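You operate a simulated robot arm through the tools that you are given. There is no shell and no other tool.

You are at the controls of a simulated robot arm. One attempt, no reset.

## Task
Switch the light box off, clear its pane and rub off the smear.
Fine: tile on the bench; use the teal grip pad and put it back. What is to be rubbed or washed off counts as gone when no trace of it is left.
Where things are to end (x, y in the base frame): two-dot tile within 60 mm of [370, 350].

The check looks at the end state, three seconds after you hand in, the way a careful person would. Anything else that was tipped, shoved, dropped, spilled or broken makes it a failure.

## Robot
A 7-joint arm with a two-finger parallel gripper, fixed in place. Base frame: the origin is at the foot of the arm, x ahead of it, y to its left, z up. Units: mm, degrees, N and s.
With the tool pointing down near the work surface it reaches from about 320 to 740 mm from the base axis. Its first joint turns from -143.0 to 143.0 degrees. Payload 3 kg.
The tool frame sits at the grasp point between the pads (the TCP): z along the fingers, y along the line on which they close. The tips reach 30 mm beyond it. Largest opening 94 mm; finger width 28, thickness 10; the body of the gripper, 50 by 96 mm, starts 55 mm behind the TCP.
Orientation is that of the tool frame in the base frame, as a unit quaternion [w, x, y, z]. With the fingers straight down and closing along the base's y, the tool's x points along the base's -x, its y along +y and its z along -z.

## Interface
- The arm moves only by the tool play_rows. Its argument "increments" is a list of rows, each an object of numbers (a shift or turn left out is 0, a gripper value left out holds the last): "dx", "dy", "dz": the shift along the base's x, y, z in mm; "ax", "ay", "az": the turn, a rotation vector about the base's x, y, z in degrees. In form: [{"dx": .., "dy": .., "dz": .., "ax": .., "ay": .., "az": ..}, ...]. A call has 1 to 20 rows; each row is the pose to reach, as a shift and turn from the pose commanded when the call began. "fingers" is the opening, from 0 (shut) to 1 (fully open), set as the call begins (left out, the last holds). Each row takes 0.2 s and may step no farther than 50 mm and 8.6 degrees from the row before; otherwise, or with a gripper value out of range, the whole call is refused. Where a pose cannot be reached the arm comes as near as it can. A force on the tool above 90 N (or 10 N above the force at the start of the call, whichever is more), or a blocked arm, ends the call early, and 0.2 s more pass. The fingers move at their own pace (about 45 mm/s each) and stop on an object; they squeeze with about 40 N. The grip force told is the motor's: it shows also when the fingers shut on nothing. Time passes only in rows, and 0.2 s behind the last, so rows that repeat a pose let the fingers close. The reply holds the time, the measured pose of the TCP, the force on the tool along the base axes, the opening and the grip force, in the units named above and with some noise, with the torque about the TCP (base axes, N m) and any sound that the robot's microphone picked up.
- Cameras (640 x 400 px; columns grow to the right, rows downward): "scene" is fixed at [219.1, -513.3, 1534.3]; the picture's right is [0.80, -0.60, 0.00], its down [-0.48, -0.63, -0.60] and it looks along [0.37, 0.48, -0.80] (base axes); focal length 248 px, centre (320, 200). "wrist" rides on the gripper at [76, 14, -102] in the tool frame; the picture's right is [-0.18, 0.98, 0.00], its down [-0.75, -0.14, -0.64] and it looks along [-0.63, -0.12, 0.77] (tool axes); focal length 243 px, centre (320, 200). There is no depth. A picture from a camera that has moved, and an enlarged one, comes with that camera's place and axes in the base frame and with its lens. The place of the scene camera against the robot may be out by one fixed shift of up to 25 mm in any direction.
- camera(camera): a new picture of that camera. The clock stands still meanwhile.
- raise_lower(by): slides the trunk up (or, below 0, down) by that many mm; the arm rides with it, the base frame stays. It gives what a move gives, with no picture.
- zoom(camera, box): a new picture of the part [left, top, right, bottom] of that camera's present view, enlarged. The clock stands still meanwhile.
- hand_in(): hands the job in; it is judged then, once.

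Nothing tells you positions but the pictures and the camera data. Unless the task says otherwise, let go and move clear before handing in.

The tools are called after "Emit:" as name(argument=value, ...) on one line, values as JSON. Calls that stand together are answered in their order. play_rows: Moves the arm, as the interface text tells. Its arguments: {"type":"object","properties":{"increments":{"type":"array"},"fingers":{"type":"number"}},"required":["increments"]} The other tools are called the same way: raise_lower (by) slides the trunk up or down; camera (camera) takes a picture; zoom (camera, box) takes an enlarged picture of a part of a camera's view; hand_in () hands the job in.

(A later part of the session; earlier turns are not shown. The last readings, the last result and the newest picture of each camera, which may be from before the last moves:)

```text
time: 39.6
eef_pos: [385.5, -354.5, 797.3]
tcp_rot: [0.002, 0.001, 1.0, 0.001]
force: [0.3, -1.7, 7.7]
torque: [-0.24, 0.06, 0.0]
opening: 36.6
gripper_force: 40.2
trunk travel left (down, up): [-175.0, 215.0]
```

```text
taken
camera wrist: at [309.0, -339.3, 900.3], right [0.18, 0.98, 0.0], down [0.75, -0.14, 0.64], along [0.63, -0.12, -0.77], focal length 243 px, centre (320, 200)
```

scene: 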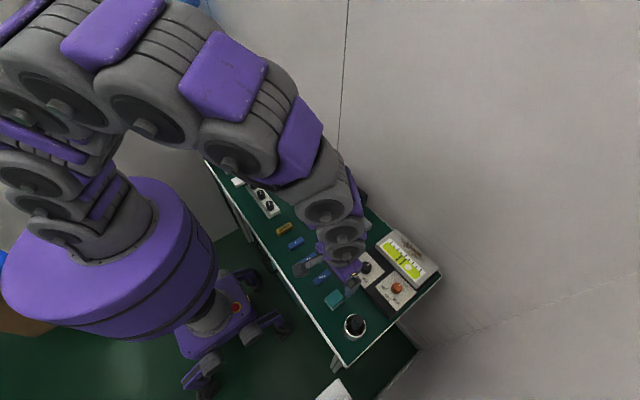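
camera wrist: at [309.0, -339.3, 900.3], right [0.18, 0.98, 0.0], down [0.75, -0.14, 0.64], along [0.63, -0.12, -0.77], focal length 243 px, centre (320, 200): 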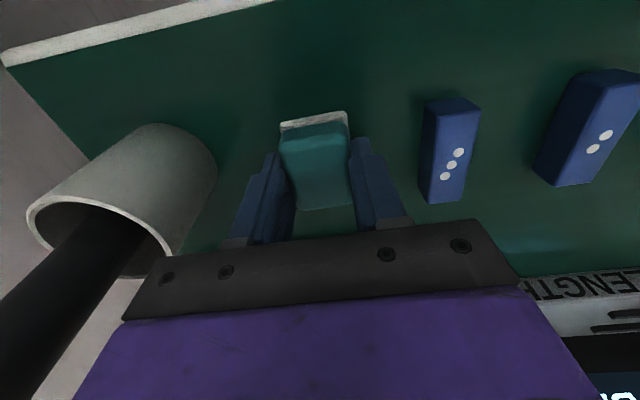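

The pad is gripped. I lift it straight up clear of the cup.

Emit:
play_rows(increments=[{"dz": 8}, {"dz": 30}, {"dz": 65}, {"dz": 100}, {"dz": 135}, {"dz": 165}, {"dz": 165}])

Emit:
camera(camera="wrist")

Emit:
zoom(camera="scene", box=[300, 230, 400, 350])

```text
time: 41.2
eef_pos: [386.8, -353.0, 963.3]
tcp_rot: [0.001, 0.0, 1.0, 0.002]
force: [0.9, 0.5, -0.4]
torque: [-0.01, 0.0, 0.0]
opening: 36.7
gripper_force: 39.7
trunk travel left (down, up): [-175.0, 215.0]
```

```text
taken
camera wrist: at [310.5, -337.5, 1066.5], right [0.18, 0.98, 0.0], down [0.75, -0.14, 0.64], along [0.63, -0.12, -0.77], focal length 243 px, centre (320, 200)
```

wrist: 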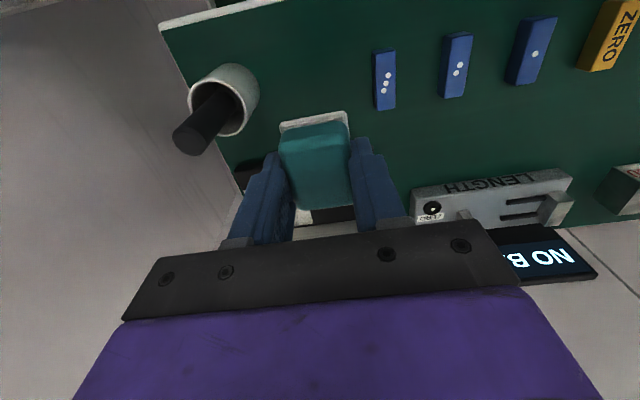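

```text
3.33 times, centred on (350, 290) of scene
camera zoom: at [219.1, -513.3, 1534.3], right [0.8, -0.6, 0.0], down [-0.48, -0.63, -0.6], along [0.37, 0.48, -0.8], focal length 828 px, centre (220, -100)
```

zoom: 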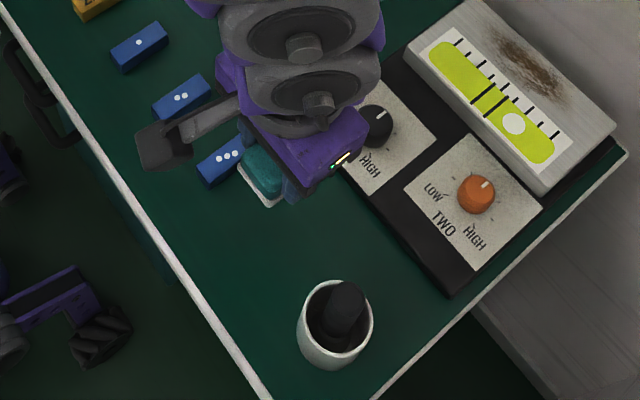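

The pad is held firmly. I carry it back across at height toward the light box.

Emit:
play_rows(increments=[{"dx": 2, "dy": 20}, {"dx": 5, "dy": 55}, {"dx": 8, "dy": 100}, {"dx": 12, "dy": 145}, {"dx": 15, "dy": 190}, {"dx": 20, "dy": 235}, {"dx": 25, "dy": 280}, {"dx": 30, "dy": 325}, {"dx": 40, "dy": 370}, {"dx": 55, "dy": 412}, {"dx": 70, "dy": 454}, {"dx": 90, "dy": 495}, {"dx": 112, "dy": 535}, {"dx": 136, "dy": 572}, {"dx": 162, "dy": 606}, {"dx": 190, "dy": 636}, {"dx": 220, "dy": 662}, {"dx": 240, "dy": 674}, {"dx": 240, "dy": 674}])

Emit:
camera(camera="wrist")

Emit:
zoom(camera="scene", box=[230, 90, 320, 180])

```text
time: 45.2
eef_pos: [625.0, 319.3, 963.3]
tcp_rot: [0.001, 0.001, 1.0, 0.0]
force: [-0.3, 0.3, -0.9]
torque: [-0.04, 0.0, 0.02]
opening: 36.8
gripper_force: 40.2
trunk travel left (down, up): [-175.0, 215.0]
```

```text
taken
camera wrist: at [548.8, 335.1, 1065.3], right [0.18, 0.98, 0.0], down [0.75, -0.14, 0.64], along [0.63, -0.12, -0.77], focal length 243 px, centre (320, 200)
```

wrist: 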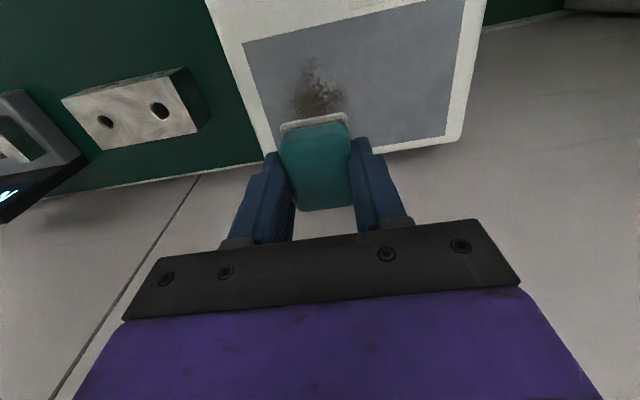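

```text
4.44 times, centred on (275, 135) of scene
camera zoom: at [219.1, -513.3, 1534.3], right [0.8, -0.6, 0.0], down [-0.48, -0.63, -0.6], along [0.37, 0.48, -0.8], focal length 1104 px, centre (520, 489)
```

zoom: 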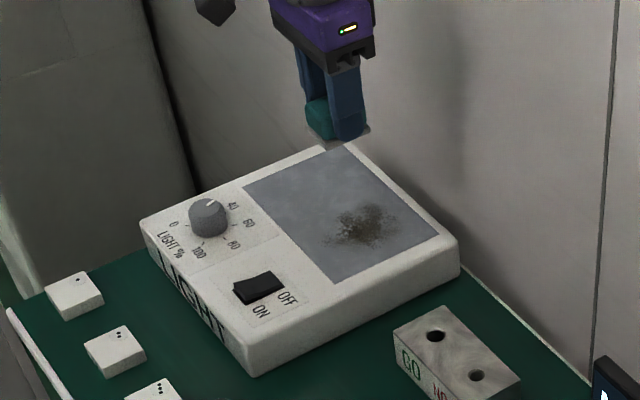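

The smear lies on the pane at about x 593–672, y 286–353, and the pad hangs above it. I lower the pad to just above the pane.

Emit:
play_rows(increments=[{"dx": 4, "dz": -30}, {"dx": 8, "dz": -60}, {"dx": 8, "dz": -90}, {"dx": 8, "dz": -110}, {"dx": 8, "dz": -110}])

Emit:
play_rows(increments=[{"dz": -2}, {"dz": -4}, {"dz": -6}, {"dz": -6}])

Emit:
zoom(camera="scene", box=[250, 105, 310, 165])

```text
time: 46.4
eef_pos: [632.8, 319.2, 852.0]
tcp_rot: [0.0, 0.001, 1.0, 0.0]
force: [-0.1, 0.8, 0.2]
torque: [-0.06, -0.02, 0.01]
opening: 36.9
gripper_force: 39.9
trunk travel left (down, up): [-175.0, 215.0]
```

```text
time: 47.4
eef_pos: [634.4, 319.9, 847.5]
tcp_rot: [0.002, 0.0, 1.0, 0.001]
force: [-1.3, -2.1, 19.4]
torque: [-0.16, 0.27, 0.02]
opening: 36.8
gripper_force: 40.5
trunk travel left (down, up): [-175.0, 215.0]
```

```text
6.67 times, centred on (280, 135) of scene
camera zoom: at [219.1, -513.3, 1534.3], right [0.8, -0.6, 0.0], down [-0.48, -0.63, -0.6], along [0.37, 0.48, -0.8], focal length 1657 px, centre (587, 633)
```

zoom: 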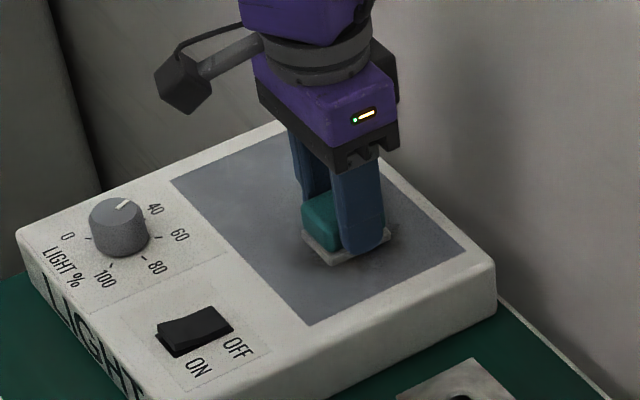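

The felt touches the pane with about 19 N. I begin rubbing in a serpentine over the smear.

Emit:
play_rows(increments=[{"dx": 0, "dy": -12}, {"dx": 0, "dy": -24}, {"dx": -15, "dy": -24}, {"dx": -28, "dy": -24}, {"dx": -28, "dy": -10}, {"dx": -28, "dy": 4}, {"dx": -28, "dy": 18}, {"dx": -28, "dy": 26}, {"dx": -12, "dy": 26}, {"dx": -12, "dy": 12}, {"dx": -12, "dy": -2}, {"dx": -12, "dy": -16}, {"dx": -12, "dy": -26}, {"dx": 4, "dy": -26}, {"dx": 4, "dy": -12}, {"dx": 4, "dy": 2}, {"dx": 4, "dy": 16}, {"dx": 4, "dy": 26}, {"dx": 15, "dy": 24}, {"dx": 15, "dy": 10}])

Emit:
zoom(camera="scene", box=[250, 105, 310, 165])

Emit:
camera(camera="wrist")

```text
time: 51.6
eef_pos: [648.8, 331.6, 848.5]
tcp_rot: [-0.001, 0.0, 1.0, 0.0]
force: [-1.5, 3.2, 11.3]
torque: [0.11, -0.03, 0.02]
opening: 36.7
gripper_force: 40.5
trunk travel left (down, up): [-175.0, 215.0]
```

```text
6.67 times, centred on (280, 135) of scene
camera zoom: at [219.1, -513.3, 1534.3], right [0.8, -0.6, 0.0], down [-0.48, -0.63, -0.6], along [0.37, 0.48, -0.8], focal length 1657 px, centre (587, 633)
```

zoom: 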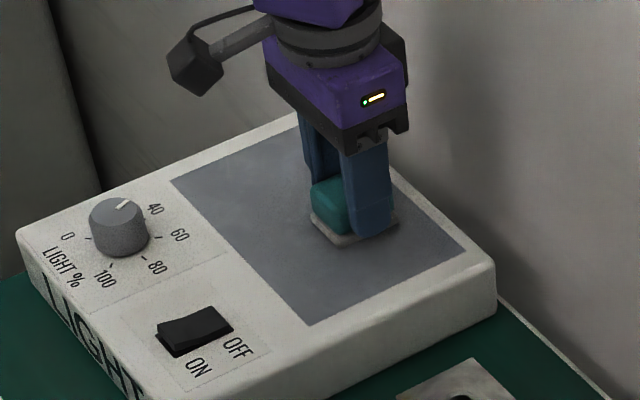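

```text
taken
camera wrist: at [571.3, 346.3, 950.2], right [0.18, 0.98, 0.0], down [0.75, -0.14, 0.64], along [0.63, -0.12, -0.77], focal length 243 px, centre (320, 200)
```

wrist: 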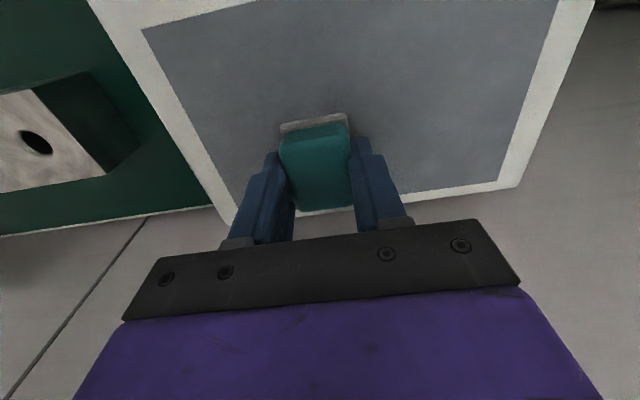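

The visible smear is wiping off cleanly. I continue over the far side and repeat over the middle.

Emit:
play_rows(increments=[{"dx": 0, "dy": -12}, {"dx": 0, "dy": -26}, {"dx": 0, "dy": -36}, {"dx": 12, "dy": -36}, {"dx": 12, "dy": -22}, {"dx": 12, "dy": -8}, {"dx": 12, "dy": 6}, {"dx": 12, "dy": 14}, {"dx": 3, "dy": 14}, {"dx": 3, "dy": 0}, {"dx": 3, "dy": -14}, {"dx": 3, "dy": -28}, {"dx": 3, "dy": -36}, {"dx": -10, "dy": -36}, {"dx": -10, "dy": -22}, {"dx": -10, "dy": -8}, {"dx": -10, "dy": 6}, {"dx": -10, "dy": 16}, {"dx": -22, "dy": 12}, {"dx": -22, "dy": -2}])

Emit:
play_rows(increments=[{"dx": 0, "dy": -14}, {"dx": 0, "dy": -28}, {"dx": 0, "dy": -34}, {"dx": -12, "dy": -34}, {"dx": -24, "dy": -34}, {"dx": -24, "dy": -20}, {"dx": -24, "dy": -6}, {"dx": -24, "dy": 8}, {"dx": -24, "dy": 20}, {"dx": -12, "dy": 20}, {"dx": -12, "dy": 6}, {"dx": -12, "dy": -8}, {"dx": -12, "dy": -22}, {"dx": -12, "dy": -34}, {"dx": 2, "dy": -34}, {"dx": 16, "dy": -34}, {"dx": 30, "dy": -34}, {"dx": 30, "dy": -20}, {"dx": 16, "dy": -20}, {"dx": 2, "dy": -20}])

Emit:
play_rows(increments=[{"dx": -12, "dy": 0}, {"dx": -24, "dy": 2}, {"dx": -24, "dy": 14}, {"dx": -12, "dy": 14}, {"dx": 2, "dy": 14}, {"dx": 16, "dy": 14}, {"dx": 30, "dy": 14}, {"dx": 30, "dy": 26}, {"dx": 16, "dy": 26}, {"dx": 2, "dy": 26}, {"dx": -12, "dy": 26}, {"dx": -24, "dy": 28}, {"dx": -24, "dy": 38}, {"dx": -12, "dy": 38}, {"dx": 2, "dy": 38}, {"dx": 16, "dy": 38}, {"dx": 28, "dy": 38}, {"dx": 28, "dy": 26}, {"dx": 14, "dy": 20}, {"dx": 0, "dy": 14}])

Emit:
zoom(camera="scene", box=[250, 105, 310, 165])

```text
time: 55.8
eef_pos: [625.1, 331.2, 847.5]
tcp_rot: [0.0, -0.001, 1.0, 0.001]
force: [-1.2, 5.9, 18.6]
torque: [0.18, -0.01, 0.01]
opening: 36.5
gripper_force: 40.2
trunk travel left (down, up): [-175.0, 215.0]
```

```text
time: 60.0
eef_pos: [630.8, 308.1, 847.4]
tcp_rot: [0.002, 0.0, 1.0, 0.001]
force: [9.1, 1.5, 28.8]
torque: [-0.04, -0.16, 0.02]
opening: 36.6
gripper_force: 39.8
trunk travel left (down, up): [-175.0, 215.0]
```

```text
time: 64.2
eef_pos: [628.3, 320.0, 847.8]
tcp_rot: [0.001, 0.0, 1.0, 0.001]
force: [2.1, 0.2, 17.6]
torque: [-0.07, -0.04, 0.02]
opening: 36.7
gripper_force: 40.3
trunk travel left (down, up): [-175.0, 215.0]
```

```text
6.67 times, centred on (280, 135) of scene
camera zoom: at [219.1, -513.3, 1534.3], right [0.8, -0.6, 0.0], down [-0.48, -0.63, -0.6], along [0.37, 0.48, -0.8], focal length 1657 px, centre (587, 633)
```

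zoom: 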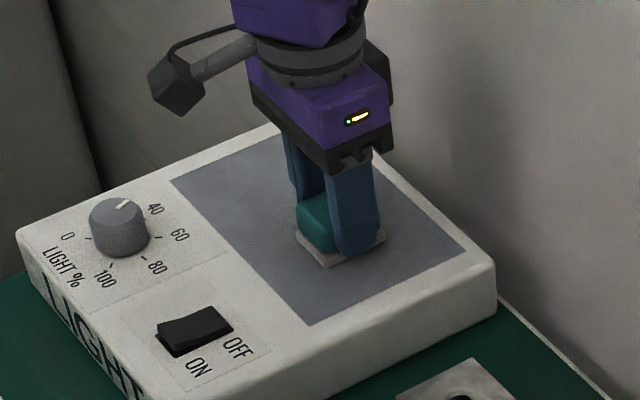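

I lift the pad and back away to inspect the pane for any traces.

Emit:
play_rows(increments=[{"dz": 8}, {"dz": 35}, {"dz": 70}, {"dz": 100}, {"dx": -40, "dz": 130}, {"dx": -80, "dz": 150}, {"dx": -120, "dz": 150}, {"dx": -150, "dz": 150}, {"dx": -150, "dz": 150}])

Emit:
zoom(camera="wrist", box=[240, 40, 500, 200])

Emit:
zoom(camera="scene", box=[260, 115, 310, 155])

Emit:
camera(camera="wrist")

```text
time: 66.2
eef_pos: [480.0, 321.6, 993.7]
tcp_rot: [0.001, 0.0, 1.0, 0.0]
force: [-0.7, -0.2, -0.3]
torque: [0.01, 0.01, -0.02]
opening: 36.8
gripper_force: 39.7
trunk travel left (down, up): [-175.0, 215.0]
```

```text
2.46 times, centred on (370, 120) of wrist
camera zoom: at [403.2, 336.5, 1096.9], right [0.18, 0.98, 0.0], down [0.75, -0.14, 0.64], along [0.63, -0.12, -0.77], focal length 597 px, centre (197, 397)
```

zoom: 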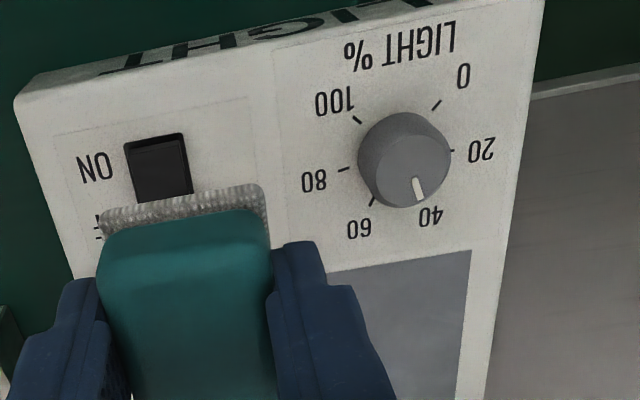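

```text
10.00 times, centred on (285, 135) of scene
camera zoom: at [219.1, -513.3, 1534.3], right [0.8, -0.6, 0.0], down [-0.48, -0.63, -0.6], along [0.37, 0.48, -0.8], focal length 2485 px, centre (670, 850)
```

zoom: 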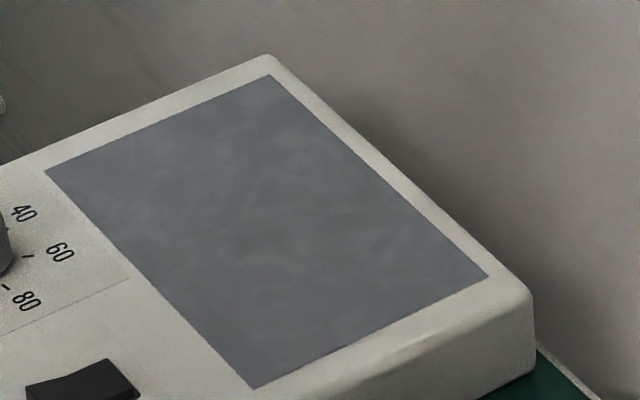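

```text
taken
camera wrist: at [403.2, 336.5, 1096.9], right [0.18, 0.98, 0.0], down [0.75, -0.14, 0.64], along [0.63, -0.12, -0.77], focal length 243 px, centre (320, 200)
```

wrist: 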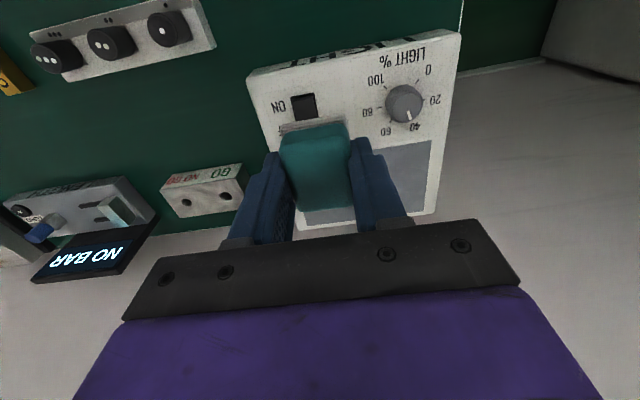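

From the scene camera the pane looks clean, with no brown left. I'll get a closer wrist view from the side to be sure.

Emit:
play_rows(increments=[{"dx": 30, "dy": -30}, {"dx": 60, "dy": -60}, {"dx": 95, "dy": -85}, {"dx": 130, "dy": -100}, {"dx": 160, "dy": -105, "dz": -20}, {"dx": 160, "dy": -105, "dz": -60}, {"dx": 160, "dy": -105, "dz": -60}])

Emit:
camera(camera="wrist")

Emit:
zoom(camera="wrist", box=[340, 0, 600, 170])

Emit:
zoom(camera="scene", box=[270, 122, 300, 148])

```text
time: 67.8
eef_pos: [637.4, 218.4, 934.1]
tcp_rot: [0.0, 0.0, 1.0, 0.001]
force: [0.5, -0.2, 0.2]
torque: [0.0, 0.01, -0.04]
opening: 36.8
gripper_force: 40.5
trunk travel left (down, up): [-175.0, 215.0]
```

```text
taken
camera wrist: at [561.2, 232.1, 1036.8], right [0.18, 0.98, 0.0], down [0.75, -0.14, 0.64], along [0.63, -0.12, -0.77], focal length 243 px, centre (320, 200)
```

wrist: 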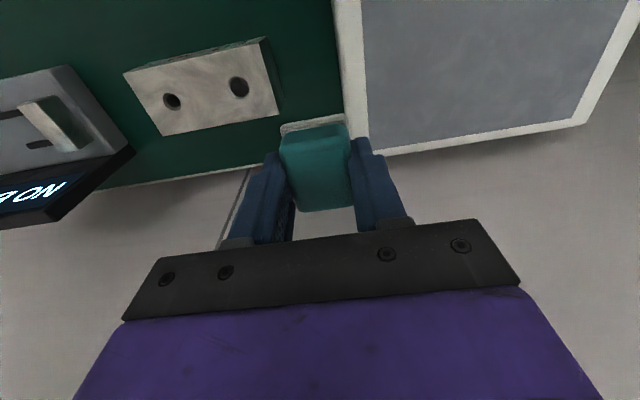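

```text
2.35 times, centred on (470, 85) of wrist
camera zoom: at [561.2, 232.1, 1036.8], right [0.18, 0.98, 0.0], down [0.75, -0.14, 0.64], along [0.63, -0.12, -0.77], focal length 571 px, centre (-33, 471)
```

zoom: 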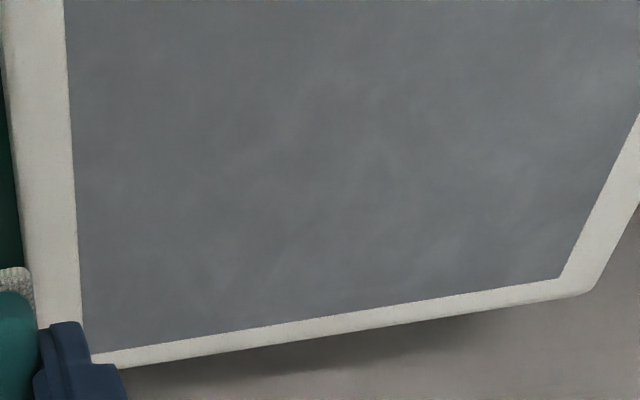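

```text
15.38 times, centred on (285, 135) of scene
camera zoom: at [219.1, -513.3, 1534.3], right [0.8, -0.6, 0.0], down [-0.48, -0.63, -0.6], along [0.37, 0.48, -0.8], focal length 3823 px, centre (858, 1200)
```

zoom: 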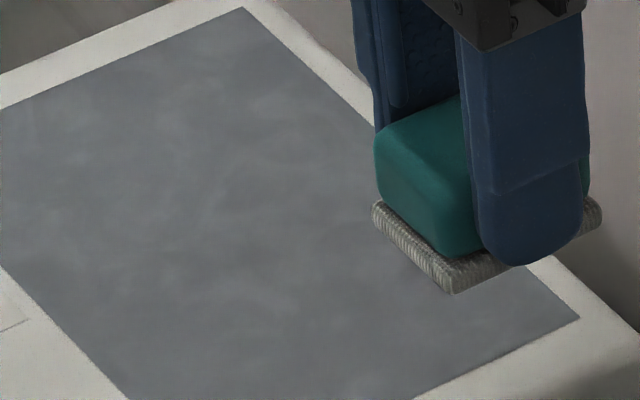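

Emit:
zoom(camera="wrist", box=[390, 40, 490, 120])

Emit:
zoom(camera="wrist", box=[440, 0, 600, 100])

```text
5.00 times, centred on (440, 80) of wrist
camera zoom: at [561.2, 232.1, 1036.8], right [0.18, 0.98, 0.0], down [0.75, -0.14, 0.64], along [0.63, -0.12, -0.77], focal length 1213 px, centre (-280, 800)
```

zoom: 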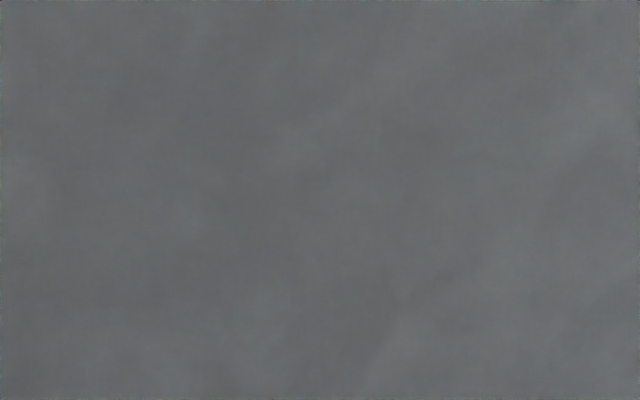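

```text
4.00 times, centred on (520, 50) of wrist
camera zoom: at [561.2, 232.1, 1036.8], right [0.18, 0.98, 0.0], down [0.75, -0.14, 0.64], along [0.63, -0.12, -0.77], focal length 970 px, centre (-480, 800)
```

zoom: 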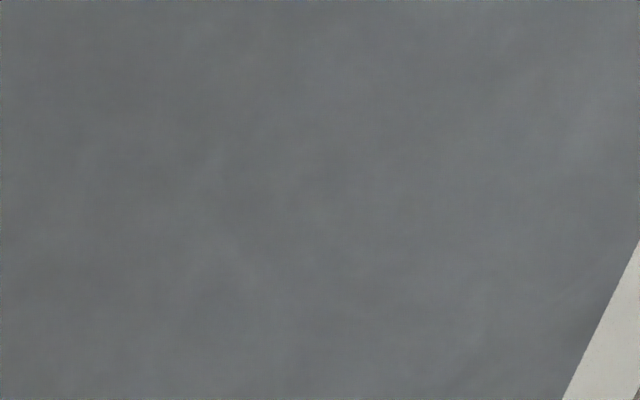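

The pane looks clean, but I'll do one more thorough round of rubbing over a slightly wider area so that no faint trace remains.

Emit:
play_rows(increments=[{"dx": -2, "dy": 35}, {"dx": -4, "dy": 70}, {"dx": -5, "dy": 103}, {"dx": -5, "dy": 103, "dz": -30}, {"dx": -5, "dy": 103, "dz": -60}, {"dx": -5, "dy": 103, "dz": -82}, {"dx": -5, "dy": 103, "dz": -86}, {"dx": -5, "dy": 103, "dz": -90}, {"dx": -5, "dy": 103, "dz": -90}])

```text
time: 69.8
eef_pos: [634.2, 321.1, 848.5]
tcp_rot: [0.001, -0.001, 1.0, 0.0]
force: [0.5, -0.8, 4.6]
torque: [-0.05, -0.05, 0.0]
opening: 36.9
gripper_force: 39.5
trunk travel left (down, up): [-175.0, 215.0]
```

Emit:
play_rows(increments=[{"dz": -1.5}, {"dx": -12, "dy": -12, "dz": -1.5}, {"dx": -24, "dy": -24, "dz": -1.5}, {"dx": -34, "dy": -36, "dz": -1.5}, {"dx": -34, "dy": -22, "dz": -1.5}, {"dx": -34, "dy": -8, "dz": -1.5}, {"dx": -34, "dy": 6, "dz": -1.5}, {"dx": -34, "dy": 20, "dz": -1.5}, {"dx": -34, "dy": 34, "dz": -1.5}, {"dx": -22, "dy": 34, "dz": -1.5}, {"dx": -22, "dy": 20, "dz": -1.5}, {"dx": -22, "dy": 6, "dz": -1.5}, {"dx": -22, "dy": -8, "dz": -1.5}, {"dx": -22, "dy": -22, "dz": -1.5}, {"dx": -22, "dy": -36, "dz": -1.5}, {"dx": -10, "dy": -36, "dz": -1.5}, {"dx": -10, "dy": -22, "dz": -1.5}, {"dx": -10, "dy": -8, "dz": -1.5}, {"dx": -10, "dy": 6, "dz": -1.5}, {"dx": -10, "dy": 20, "dz": -1.5}])

Emit:
play_rows(increments=[{"dx": 0, "dy": 14}, {"dx": 12, "dy": 14}, {"dx": 12, "dy": 0}, {"dx": 12, "dy": -14}, {"dx": 12, "dy": -28}, {"dx": 12, "dy": -42}, {"dx": 12, "dy": -56}, {"dx": 24, "dy": -56}, {"dx": 24, "dy": -42}, {"dx": 24, "dy": -28}, {"dx": 24, "dy": -14}, {"dx": 24, "dy": 0}, {"dx": 24, "dy": 12}, {"dx": 34, "dy": 4}, {"dx": 34, "dy": -10}, {"dx": 34, "dy": -24}, {"dx": 34, "dy": -38}, {"dx": 34, "dy": -54}, {"dx": 20, "dy": -50}, {"dx": 6, "dy": -46}])

Emit:
play_rows(increments=[{"dx": -14, "dy": 0}, {"dx": -26, "dy": 4}, {"dx": -26, "dy": 14}, {"dx": -12, "dy": 14}, {"dx": 2, "dy": 14}, {"dx": 16, "dy": 14}, {"dx": 28, "dy": 14}, {"dx": 28, "dy": 26}, {"dx": 14, "dy": 26}, {"dx": 0, "dy": 26}, {"dx": -14, "dy": 26}, {"dx": -26, "dy": 28}, {"dx": -26, "dy": 40}, {"dx": -12, "dy": 40}, {"dx": 2, "dy": 40}, {"dx": 16, "dy": 40}, {"dx": 26, "dy": 40}, {"dx": 20, "dy": 52}, {"dx": 6, "dy": 52}, {"dx": -8, "dy": 52}])

Emit:
zoom(camera="scene", box=[250, 105, 310, 165])

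```text
time: 74.0
eef_pos: [623.0, 337.7, 847.3]
tcp_rot: [0.002, 0.0, 1.0, 0.003]
force: [0.8, -7.1, 39.7]
torque: [-0.56, 0.13, -0.06]
opening: 36.7
gripper_force: 39.9
trunk travel left (down, up): [-175.0, 215.0]
```

```text
time: 78.2
eef_pos: [629.4, 289.8, 847.6]
tcp_rot: [0.002, 0.002, 1.0, 0.002]
force: [10.2, -3.7, 44.5]
torque: [-0.35, -0.29, 0.03]
opening: 37.0
gripper_force: 39.9
trunk travel left (down, up): [-175.0, 215.0]
```

```text
time: 82.4
eef_pos: [621.9, 348.2, 847.5]
tcp_rot: [0.004, -0.001, 1.0, 0.001]
force: [12.2, 1.0, 43.7]
torque: [-0.21, -0.02, 0.01]
opening: 36.8
gripper_force: 40.0
trunk travel left (down, up): [-175.0, 215.0]
```

```text
6.67 times, centred on (280, 135) of scene
camera zoom: at [219.1, -513.3, 1534.3], right [0.8, -0.6, 0.0], down [-0.48, -0.63, -0.6], along [0.37, 0.48, -0.8], focal length 1657 px, centre (587, 633)
```

zoom: 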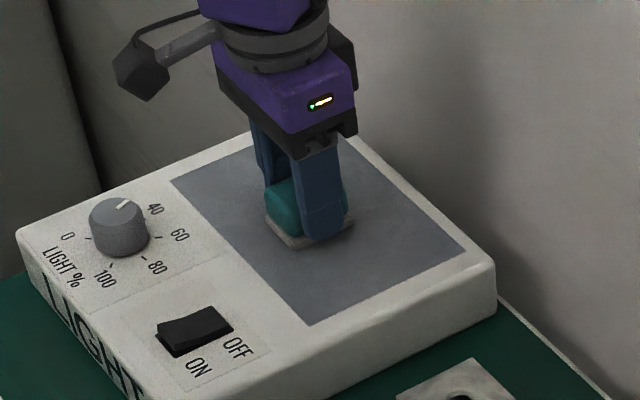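

Second round done. I lift off and inspect the pane once more from the scene camera.

Emit:
play_rows(increments=[{"dz": 8}, {"dz": 35}, {"dz": 70}, {"dz": 105}, {"dx": -30, "dy": -30, "dz": 120}, {"dx": -60, "dy": -65, "dz": 120}, {"dx": -90, "dy": -100, "dz": 120}, {"dx": -120, "dy": -135, "dz": 120}, {"dx": -120, "dy": -135, "dz": 120}])

Emit:
zoom(camera="scene", box=[265, 115, 305, 150])

Emit:
camera(camera="wrist")

```text
time: 84.4
eef_pos: [502.7, 209.9, 962.8]
tcp_rot: [0.001, 0.0, 1.0, 0.0]
force: [0.4, -0.5, -0.6]
torque: [0.01, -0.01, 0.0]
opening: 36.7
gripper_force: 39.9
trunk travel left (down, up): [-175.0, 215.0]
```

```text
11.43 times, centred on (285, 132) of scene
camera zoom: at [219.1, -513.3, 1534.3], right [0.8, -0.6, 0.0], down [-0.48, -0.63, -0.6], along [0.37, 0.48, -0.8], focal length 2840 px, centre (720, 971)
```

zoom: 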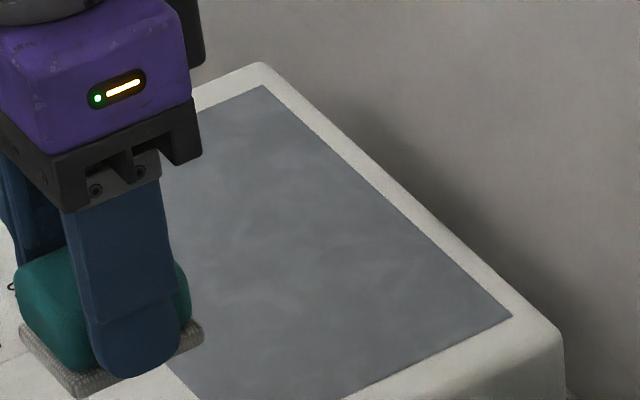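

```text
taken
camera wrist: at [426.5, 225.2, 1066.5], right [0.18, 0.98, 0.0], down [0.75, -0.14, 0.64], along [0.63, -0.12, -0.77], focal length 243 px, centre (320, 200)
```

wrist: 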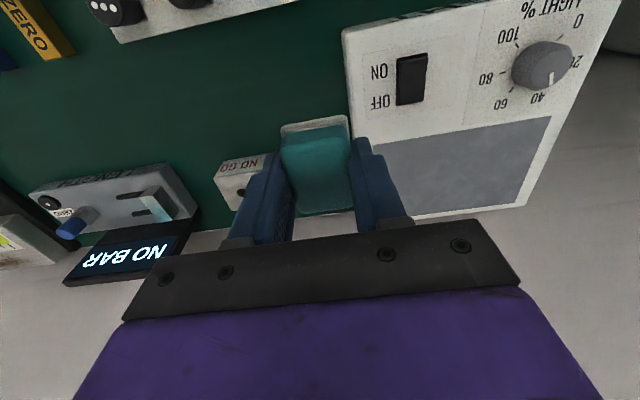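

The pane is clean and the light stays off. I carry the pad back to its original spot at (385, −355).

Emit:
play_rows(increments=[{"dx": -10, "dy": -25}, {"dx": -25, "dy": -65}, {"dx": -40, "dy": -107}, {"dx": -52, "dy": -150}, {"dx": -64, "dy": -193}, {"dx": -76, "dy": -236}, {"dx": -86, "dy": -280}, {"dx": -94, "dy": -324}, {"dx": -102, "dy": -368}, {"dx": -108, "dy": -412}, {"dx": -112, "dy": -456}, {"dx": -116, "dy": -500}, {"dx": -117, "dy": -535}, {"dx": -117, "dy": -558}, {"dx": -117, "dy": -565}, {"dx": -117, "dy": -565}])

Emit:
camera(camera="wrist")

Emit:
zoom(camera="scene", box=[300, 230, 400, 350])

```text
time: 87.8
eef_pos: [384.9, -356.3, 965.9]
tcp_rot: [0.001, 0.0, 1.0, 0.0]
force: [0.0, -1.5, -0.5]
torque: [-0.02, -0.02, -0.01]
opening: 36.7
gripper_force: 39.9
trunk travel left (down, up): [-175.0, 215.0]
```

```text
taken
camera wrist: at [307.5, -340.3, 1068.7], right [0.18, 0.98, 0.0], down [0.75, -0.14, 0.64], along [0.63, -0.12, -0.77], focal length 243 px, centre (320, 200)
```

wrist: 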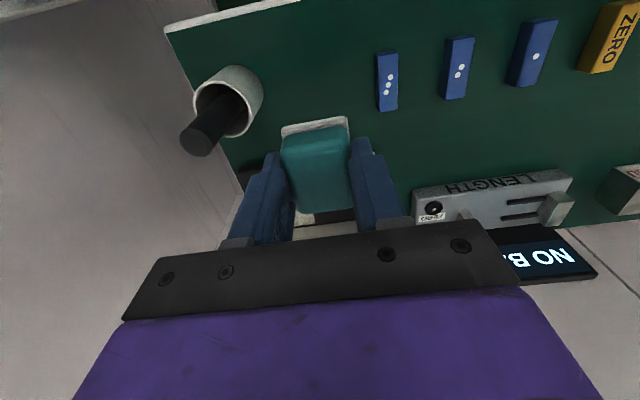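

```text
3.33 times, centred on (350, 290) of scene
camera zoom: at [219.1, -513.3, 1534.3], right [0.8, -0.6, 0.0], down [-0.48, -0.63, -0.6], along [0.37, 0.48, -0.8], focal length 828 px, centre (220, -100)
```

zoom: 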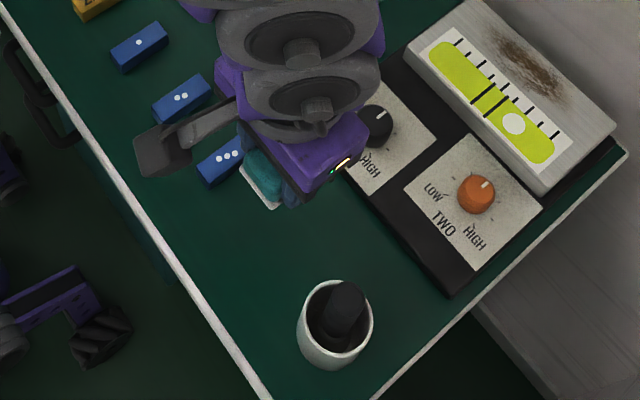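

Back above the pad's spot; the pad shifted only slightly in the grip. I lower it straight down.

Emit:
play_rows(increments=[{"dx": -1, "dy": 1, "dz": -35}, {"dx": -1, "dy": 1, "dz": -75}, {"dx": -1, "dy": 1, "dz": -110}, {"dx": -1, "dy": 1, "dz": -140}, {"dx": -1, "dy": 1, "dz": -156}, {"dx": -1, "dy": 1, "dz": -156}])

Emit:
play_rows(increments=[{"dz": -2}, {"dz": -4}, {"dz": -6}, {"dz": -8}, {"dz": -8}])

Emit:
camera(camera="wrist")

```text
time: 89.2
eef_pos: [384.2, -355.1, 809.2]
tcp_rot: [-0.001, 0.0, 1.0, 0.001]
force: [-0.1, -0.6, -0.2]
torque: [-0.02, -0.02, -0.04]
opening: 36.8
gripper_force: 39.8
trunk travel left (down, up): [-175.0, 215.0]
```

```text
time: 90.4
eef_pos: [382.7, -354.6, 801.9]
tcp_rot: [0.0, -0.001, 1.0, 0.002]
force: [-0.2, -0.9, -1.0]
torque: [-0.01, 0.01, 0.02]
opening: 36.7
gripper_force: 40.0
trunk travel left (down, up): [-175.0, 215.0]
```

```text
taken
camera wrist: at [307.1, -339.0, 903.4], right [0.18, 0.98, 0.0], down [0.75, -0.14, 0.64], along [0.63, -0.12, -0.77], focal length 243 px, centre (320, 200)
```

wrist: 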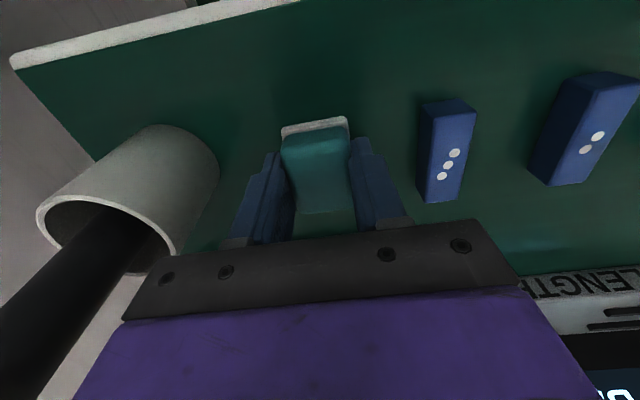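

Still a few millimetres to go; I lower in small steps until contact.

Emit:
play_rows(increments=[{"dz": -1.5}, {"dz": -3}, {"dz": -3}])

Emit:
play_rows(increments=[{"dz": -1}, {"dz": -2}, {"dz": -2}])

```text
time: 91.2
eef_pos: [383.7, -353.9, 798.5]
tcp_rot: [0.0, 0.0, 1.0, 0.001]
force: [-1.2, 0.4, -0.8]
torque: [-0.03, 0.01, -0.01]
opening: 36.8
gripper_force: 39.9
trunk travel left (down, up): [-175.0, 215.0]
```

```text
time: 92.0
eef_pos: [383.8, -353.7, 798.1]
tcp_rot: [0.002, 0.001, 1.0, 0.0]
force: [-1.3, -1.6, 30.6]
torque: [-0.02, 0.09, 0.0]
opening: 36.8
gripper_force: 39.4
trunk travel left (down, up): [-175.0, 215.0]
```

The felt is on the bench. I relax the pressure, open just enough, and lift straight up.

Emit:
play_rows(increments=[{"dz": 1}, {"dz": 1.5}, {"dz": 1.5}])

Emit:
play_rows(increments=[{"dz": 0}, {"dz": 0}, {"dz": 0}, {"dz": 0}, {"dz": 0}], fingers=0.66)

Emit:
camera(camera="wrist")

```text
time: 92.8
eef_pos: [383.0, -354.3, 798.6]
tcp_rot: [0.002, 0.0, 1.0, 0.001]
force: [6.6, -2.0, 26.7]
torque: [-0.15, -0.3, 0.01]
opening: 36.5
gripper_force: 39.8
trunk travel left (down, up): [-175.0, 215.0]
```

```text
time: 94.0
eef_pos: [383.6, -353.9, 796.6]
tcp_rot: [0.001, 0.0, 1.0, 0.001]
force: [-2.2, 4.3, 14.0]
torque: [-0.3, 0.04, -0.08]
opening: 59.9
gripper_force: 0.0
trunk travel left (down, up): [-175.0, 215.0]
```

```text
taken
camera wrist: at [306.2, -337.7, 899.9], right [0.18, 0.98, 0.0], down [0.75, -0.14, 0.64], along [0.63, -0.12, -0.77], focal length 243 px, centre (320, 200)
```

wrist: 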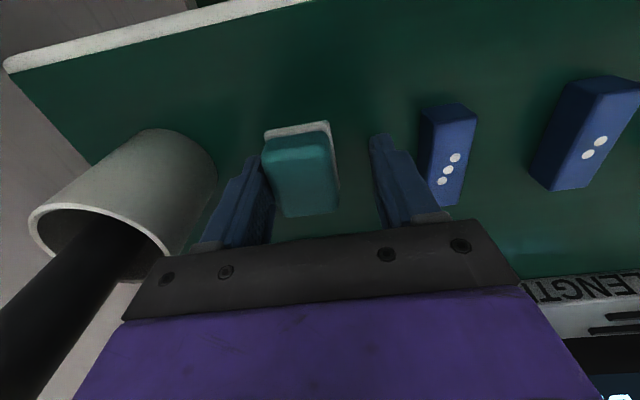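

The pad was dragged a few mm toward −y by the finger as it opened. I lift clear first, then check its position.

Emit:
play_rows(increments=[{"dz": 3}, {"dz": 8}, {"dz": 20}, {"dz": 50}, {"dz": 80}, {"dz": 102}, {"dz": 102}])

Emit:
camera(camera="wrist")

Emit:
zoom(camera="wrist", box=[240, 40, 420, 150])

Emit:
zoom(camera="scene", box=[310, 270, 380, 350])

```text
time: 95.6
eef_pos: [382.5, -354.0, 900.1]
tcp_rot: [0.001, -0.001, 1.0, 0.001]
force: [-0.1, 0.9, -1.0]
torque: [0.04, 0.0, -0.01]
opening: 62.0
gripper_force: 0.1
trunk travel left (down, up): [-175.0, 215.0]
```

```text
taken
camera wrist: at [306.5, -338.8, 1001.9], right [0.18, 0.98, 0.0], down [0.75, -0.14, 0.64], along [0.63, -0.12, -0.77], focal length 243 px, centre (320, 200)
```

wrist: 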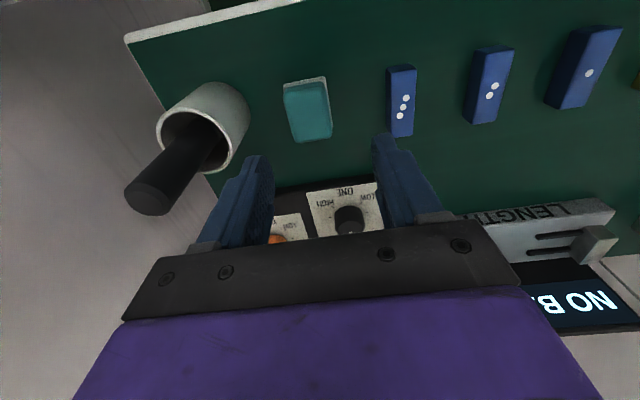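

```text
3.56 times, centred on (330, 95) of wrist
camera zoom: at [306.5, -338.8, 1001.9], right [0.18, 0.98, 0.0], down [0.75, -0.14, 0.64], along [0.63, -0.12, -0.77], focal length 863 px, centre (284, 573)
```

zoom: 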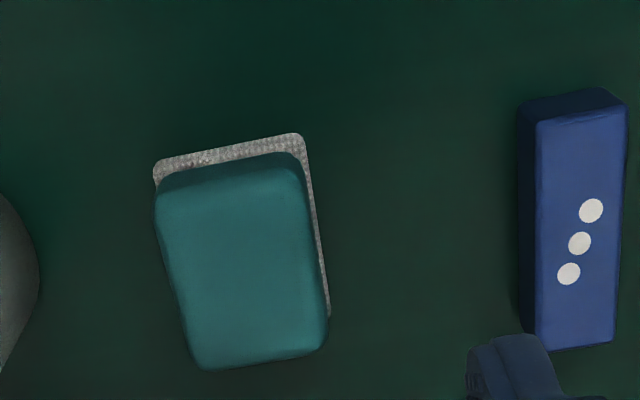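

```text
5.00 times, centred on (345, 310) of scene
camera zoom: at [219.1, -513.3, 1534.3], right [0.8, -0.6, 0.0], down [-0.48, -0.63, -0.6], along [0.37, 0.48, -0.8], focal length 1242 px, centre (195, -350)
```

zoom: 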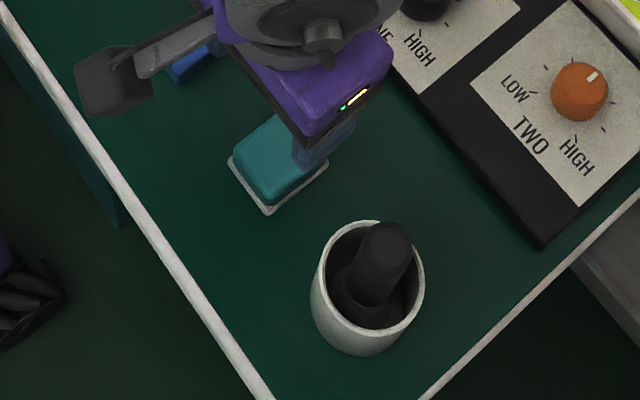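

The pad ended about 10 mm off toward −y, otherwise straight. I'll open wider, come down around it with the tips higher than the felt, and nudge it back by closing only partway, without squeezing.

Emit:
play_rows(increments=[{"dx": 0, "dy": 1}, {"dx": 0, "dy": 1}, {"dy": 1, "dz": -30}, {"dy": 1, "dz": -60}, {"dy": 1, "dz": -80}, {"dy": 1, "dz": -93}, {"dy": 1, "dz": -93}], fingers=0.8)

Emit:
camera(camera="wrist")

```text
time: 97.2
eef_pos: [383.4, -352.6, 805.9]
tcp_rot: [0.0, 0.0, 1.0, 0.002]
force: [-0.3, -0.4, 0.3]
torque: [-0.03, 0.02, 0.05]
opening: 75.3
gripper_force: 0.2
trunk travel left (down, up): [-175.0, 215.0]
```

```text
taken
camera wrist: at [306.2, -337.8, 908.9], right [0.18, 0.98, 0.0], down [0.75, -0.14, 0.64], along [0.63, -0.12, -0.77], focal length 243 px, centre (320, 200)
```

wrist: 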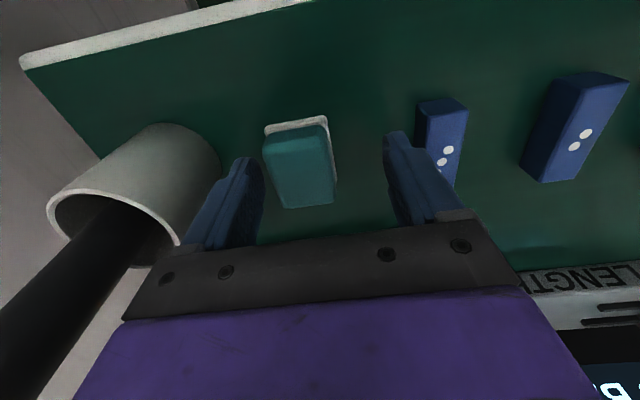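

Clearances are fine. I close partway to nudge the pad to the centre.

Emit:
play_rows(increments=[{"dz": 0}, {"dz": 0}, {"dz": 0}, {"dz": 0}], fingers=0.43)

Emit:
camera(camera="wrist")

```text
time: 98.2
eef_pos: [382.6, -352.7, 805.9]
tcp_rot: [0.001, 0.0, 1.0, 0.001]
force: [0.1, -0.3, 0.3]
torque: [-0.02, 0.05, 0.01]
opening: 40.5
gripper_force: 0.2
trunk travel left (down, up): [-175.0, 215.0]
```

```text
taken
camera wrist: at [306.4, -337.9, 909.0], right [0.18, 0.98, 0.0], down [0.75, -0.14, 0.64], along [0.63, -0.12, -0.77], focal length 243 px, centre (320, 200)
```

wrist: 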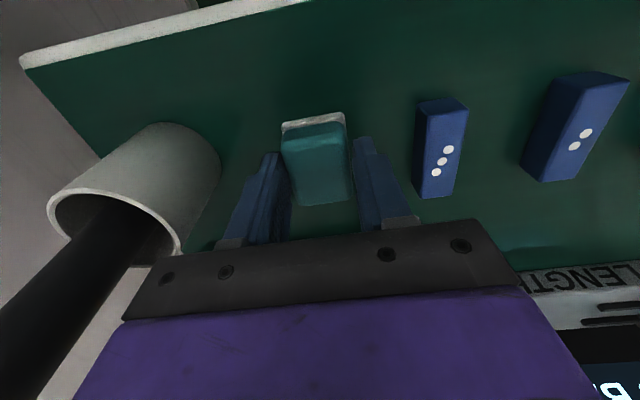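

The pad has been nudged back to the middle without being squeezed. I open again and lift straight up.

Emit:
play_rows(increments=[{"dz": 0}, {"dz": 0}, {"dz": 0}], fingers=0.7)

Emit:
play_rows(increments=[{"dz": 15}, {"dz": 45}, {"dz": 80}, {"dz": 115}, {"dz": 150}, {"dz": 167}, {"dz": 167}])

Emit:
zoom(camera="wrist", box=[260, 30, 400, 130])

Emit:
zoom(camera="scene", box=[310, 270, 380, 350])

```text
time: 99.0
eef_pos: [382.1, -352.5, 808.1]
tcp_rot: [0.0, 0.0, 1.0, 0.001]
force: [0.6, 0.1, 0.0]
torque: [-0.02, -0.04, -0.01]
opening: 65.7
gripper_force: 0.0
trunk travel left (down, up): [-175.0, 215.0]
```

```text
time: 100.6
eef_pos: [384.3, -353.5, 975.8]
tcp_rot: [0.001, 0.0, 1.0, 0.001]
force: [-0.8, -1.0, -0.3]
torque: [-0.03, -0.02, 0.03]
opening: 65.9
gripper_force: 0.1
trunk travel left (down, up): [-175.0, 215.0]
```

```text
4.00 times, centred on (330, 80) of wrist
camera zoom: at [307.8, -339.2, 1078.2], right [0.18, 0.98, 0.0], down [0.75, -0.14, 0.64], along [0.63, -0.12, -0.77], focal length 970 px, centre (280, 680)
```

zoom: 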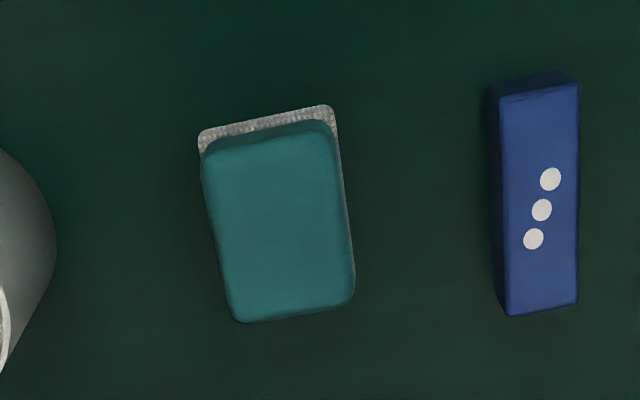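

```text
5.00 times, centred on (345, 310) of scene
camera zoom: at [219.1, -513.3, 1534.3], right [0.8, -0.6, 0.0], down [-0.48, -0.63, -0.6], along [0.37, 0.48, -0.8], focal length 1242 px, centre (195, -350)
```

zoom: 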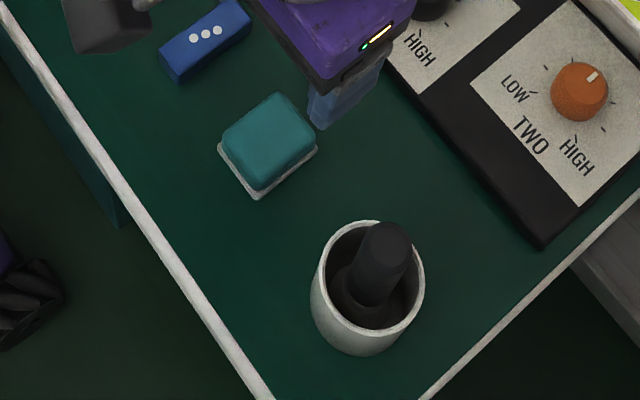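

The pad is back within a few millimetres of where it was. I move the arm clear and check the whole bench once more.

Emit:
play_rows(increments=[{"dy": 30, "dz": 30}, {"dy": 70, "dz": 50}, {"dy": 115, "dz": 70}, {"dy": 160, "dz": 90}, {"dy": 205, "dz": 100}, {"dy": 250, "dz": 100}, {"dy": 295, "dz": 100}, {"dy": 325, "dz": 100}, {"dy": 325, "dz": 100}])

Emit:
camera(camera="scene")

Emit:
zoom(camera="scene", box=[200, 110, 320, 210])

Emit:
zoom(camera="scene", box=[268, 120, 305, 150])

Emit:
zoom(camera="scene", box=[270, 170, 450, 370])

```text
time: 102.6
eef_pos: [384.8, -27.8, 1072.1]
tcp_rot: [0.0, -0.001, 1.0, 0.0]
force: [0.2, 0.8, -0.4]
torque: [-0.01, 0.0, 0.0]
opening: 65.9
gripper_force: 0.1
trunk travel left (down, up): [-175.0, 215.0]
```

```text
taken
```

scene: 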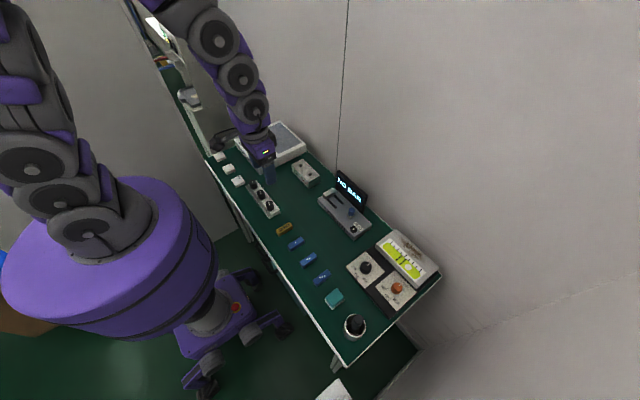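

```text
4.00 times, centred on (260, 160) of scene
camera zoom: at [219.1, -513.3, 1534.3], right [0.8, -0.6, 0.0], down [-0.48, -0.63, -0.6], along [0.37, 0.48, -0.8], focal length 994 px, centre (560, 360)
```

zoom: 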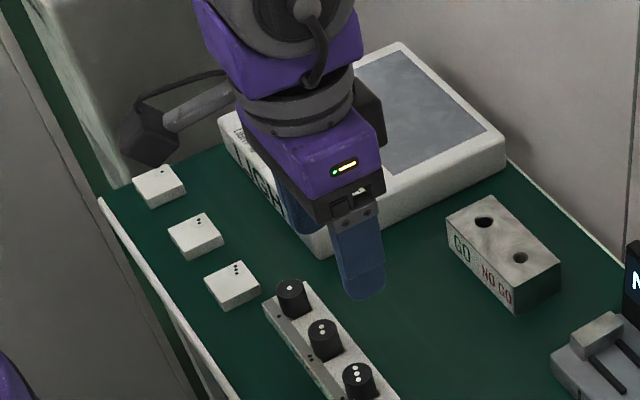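

```text
13.33 times, centred on (286, 135) of scene
camera zoom: at [219.1, -513.3, 1534.3], right [0.8, -0.6, 0.0], down [-0.48, -0.63, -0.6], along [0.37, 0.48, -0.8], focal length 3313 px, centre (767, 1067)
```

zoom: 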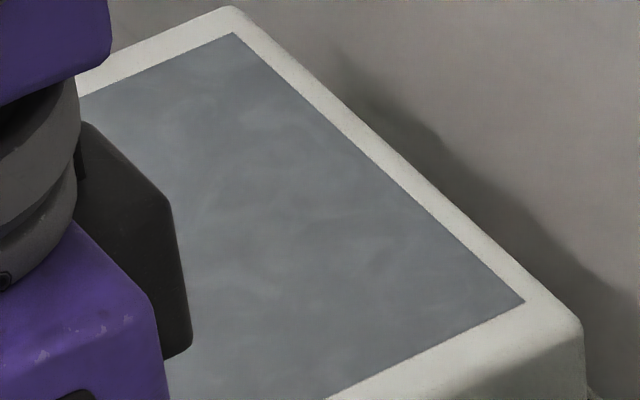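

```text
2.00 times, centred on (360, 270) of scene
camera zoom: at [219.1, -513.3, 1534.3], right [0.8, -0.6, 0.0], down [-0.48, -0.63, -0.6], along [0.37, 0.48, -0.8], focal length 497 px, centre (240, 60)
```

zoom: 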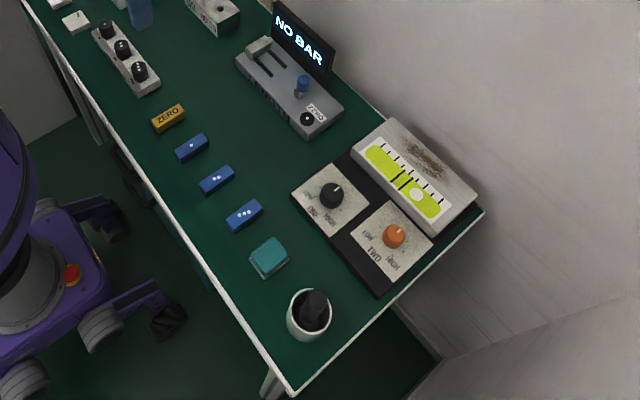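

Everything else stands where it was, and the tile sits in its row. I'll take one last close wrist look at the pane for faint residue before handing in.

Emit:
play_rows(increments=[{"dx": 15, "dy": 40}, {"dx": 35, "dy": 80}, {"dx": 55, "dy": 120}, {"dx": 75, "dy": 160}, {"dx": 95, "dy": 200}, {"dx": 115, "dy": 240}, {"dx": 140, "dy": 280}, {"dx": 165, "dy": 315}, {"dx": 195, "dy": 345}, {"dx": 225, "dy": 350, "dz": -30}, {"dx": 235, "dy": 350, "dz": -70}, {"dx": 235, "dy": 350, "dz": -110}, {"dx": 235, "dy": 350, "dz": -130}, {"dx": 235, "dy": 350, "dz": -130}], fingers=1)

Emit:
camera(camera="wrist")

Emit:
zoom(camera="wrist", box=[220, 20, 440, 170])

```text
time: 105.6
eef_pos: [618.4, 322.9, 944.4]
tcp_rot: [0.0, -0.001, 1.0, 0.0]
force: [0.1, 0.4, 0.0]
torque: [0.04, 0.02, 0.0]
opening: 93.6
gripper_force: 0.1
trunk travel left (down, up): [-175.0, 215.0]
```

```text
taken
camera wrist: at [542.2, 338.7, 1046.9], right [0.18, 0.98, 0.0], down [0.75, -0.14, 0.64], along [0.63, -0.12, -0.77], focal length 243 px, centre (320, 200)
```

wrist: 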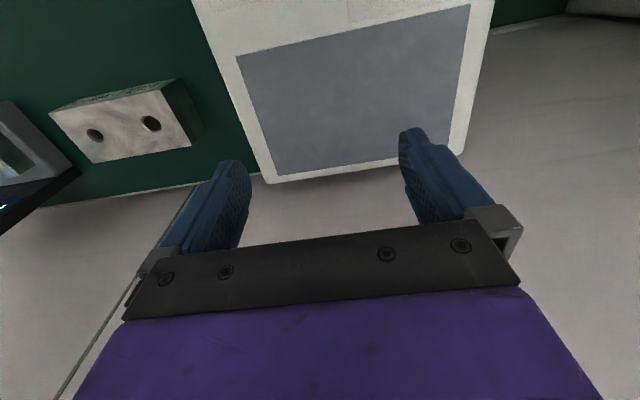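

```text
2.67 times, centred on (330, 95) of wrist
camera zoom: at [542.2, 338.7, 1046.9], right [0.18, 0.98, 0.0], down [0.75, -0.14, 0.64], along [0.63, -0.12, -0.77], focal length 647 px, centre (293, 480)
```

zoom: 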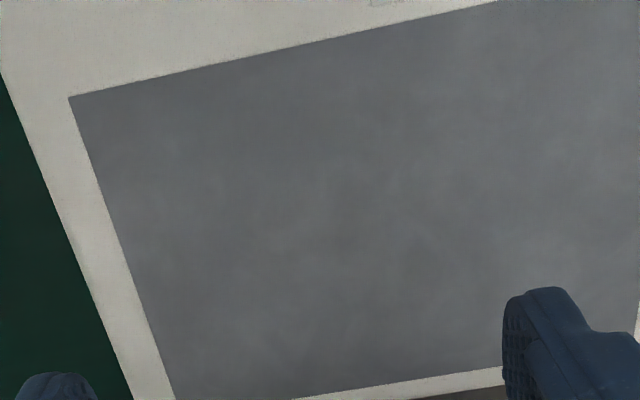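

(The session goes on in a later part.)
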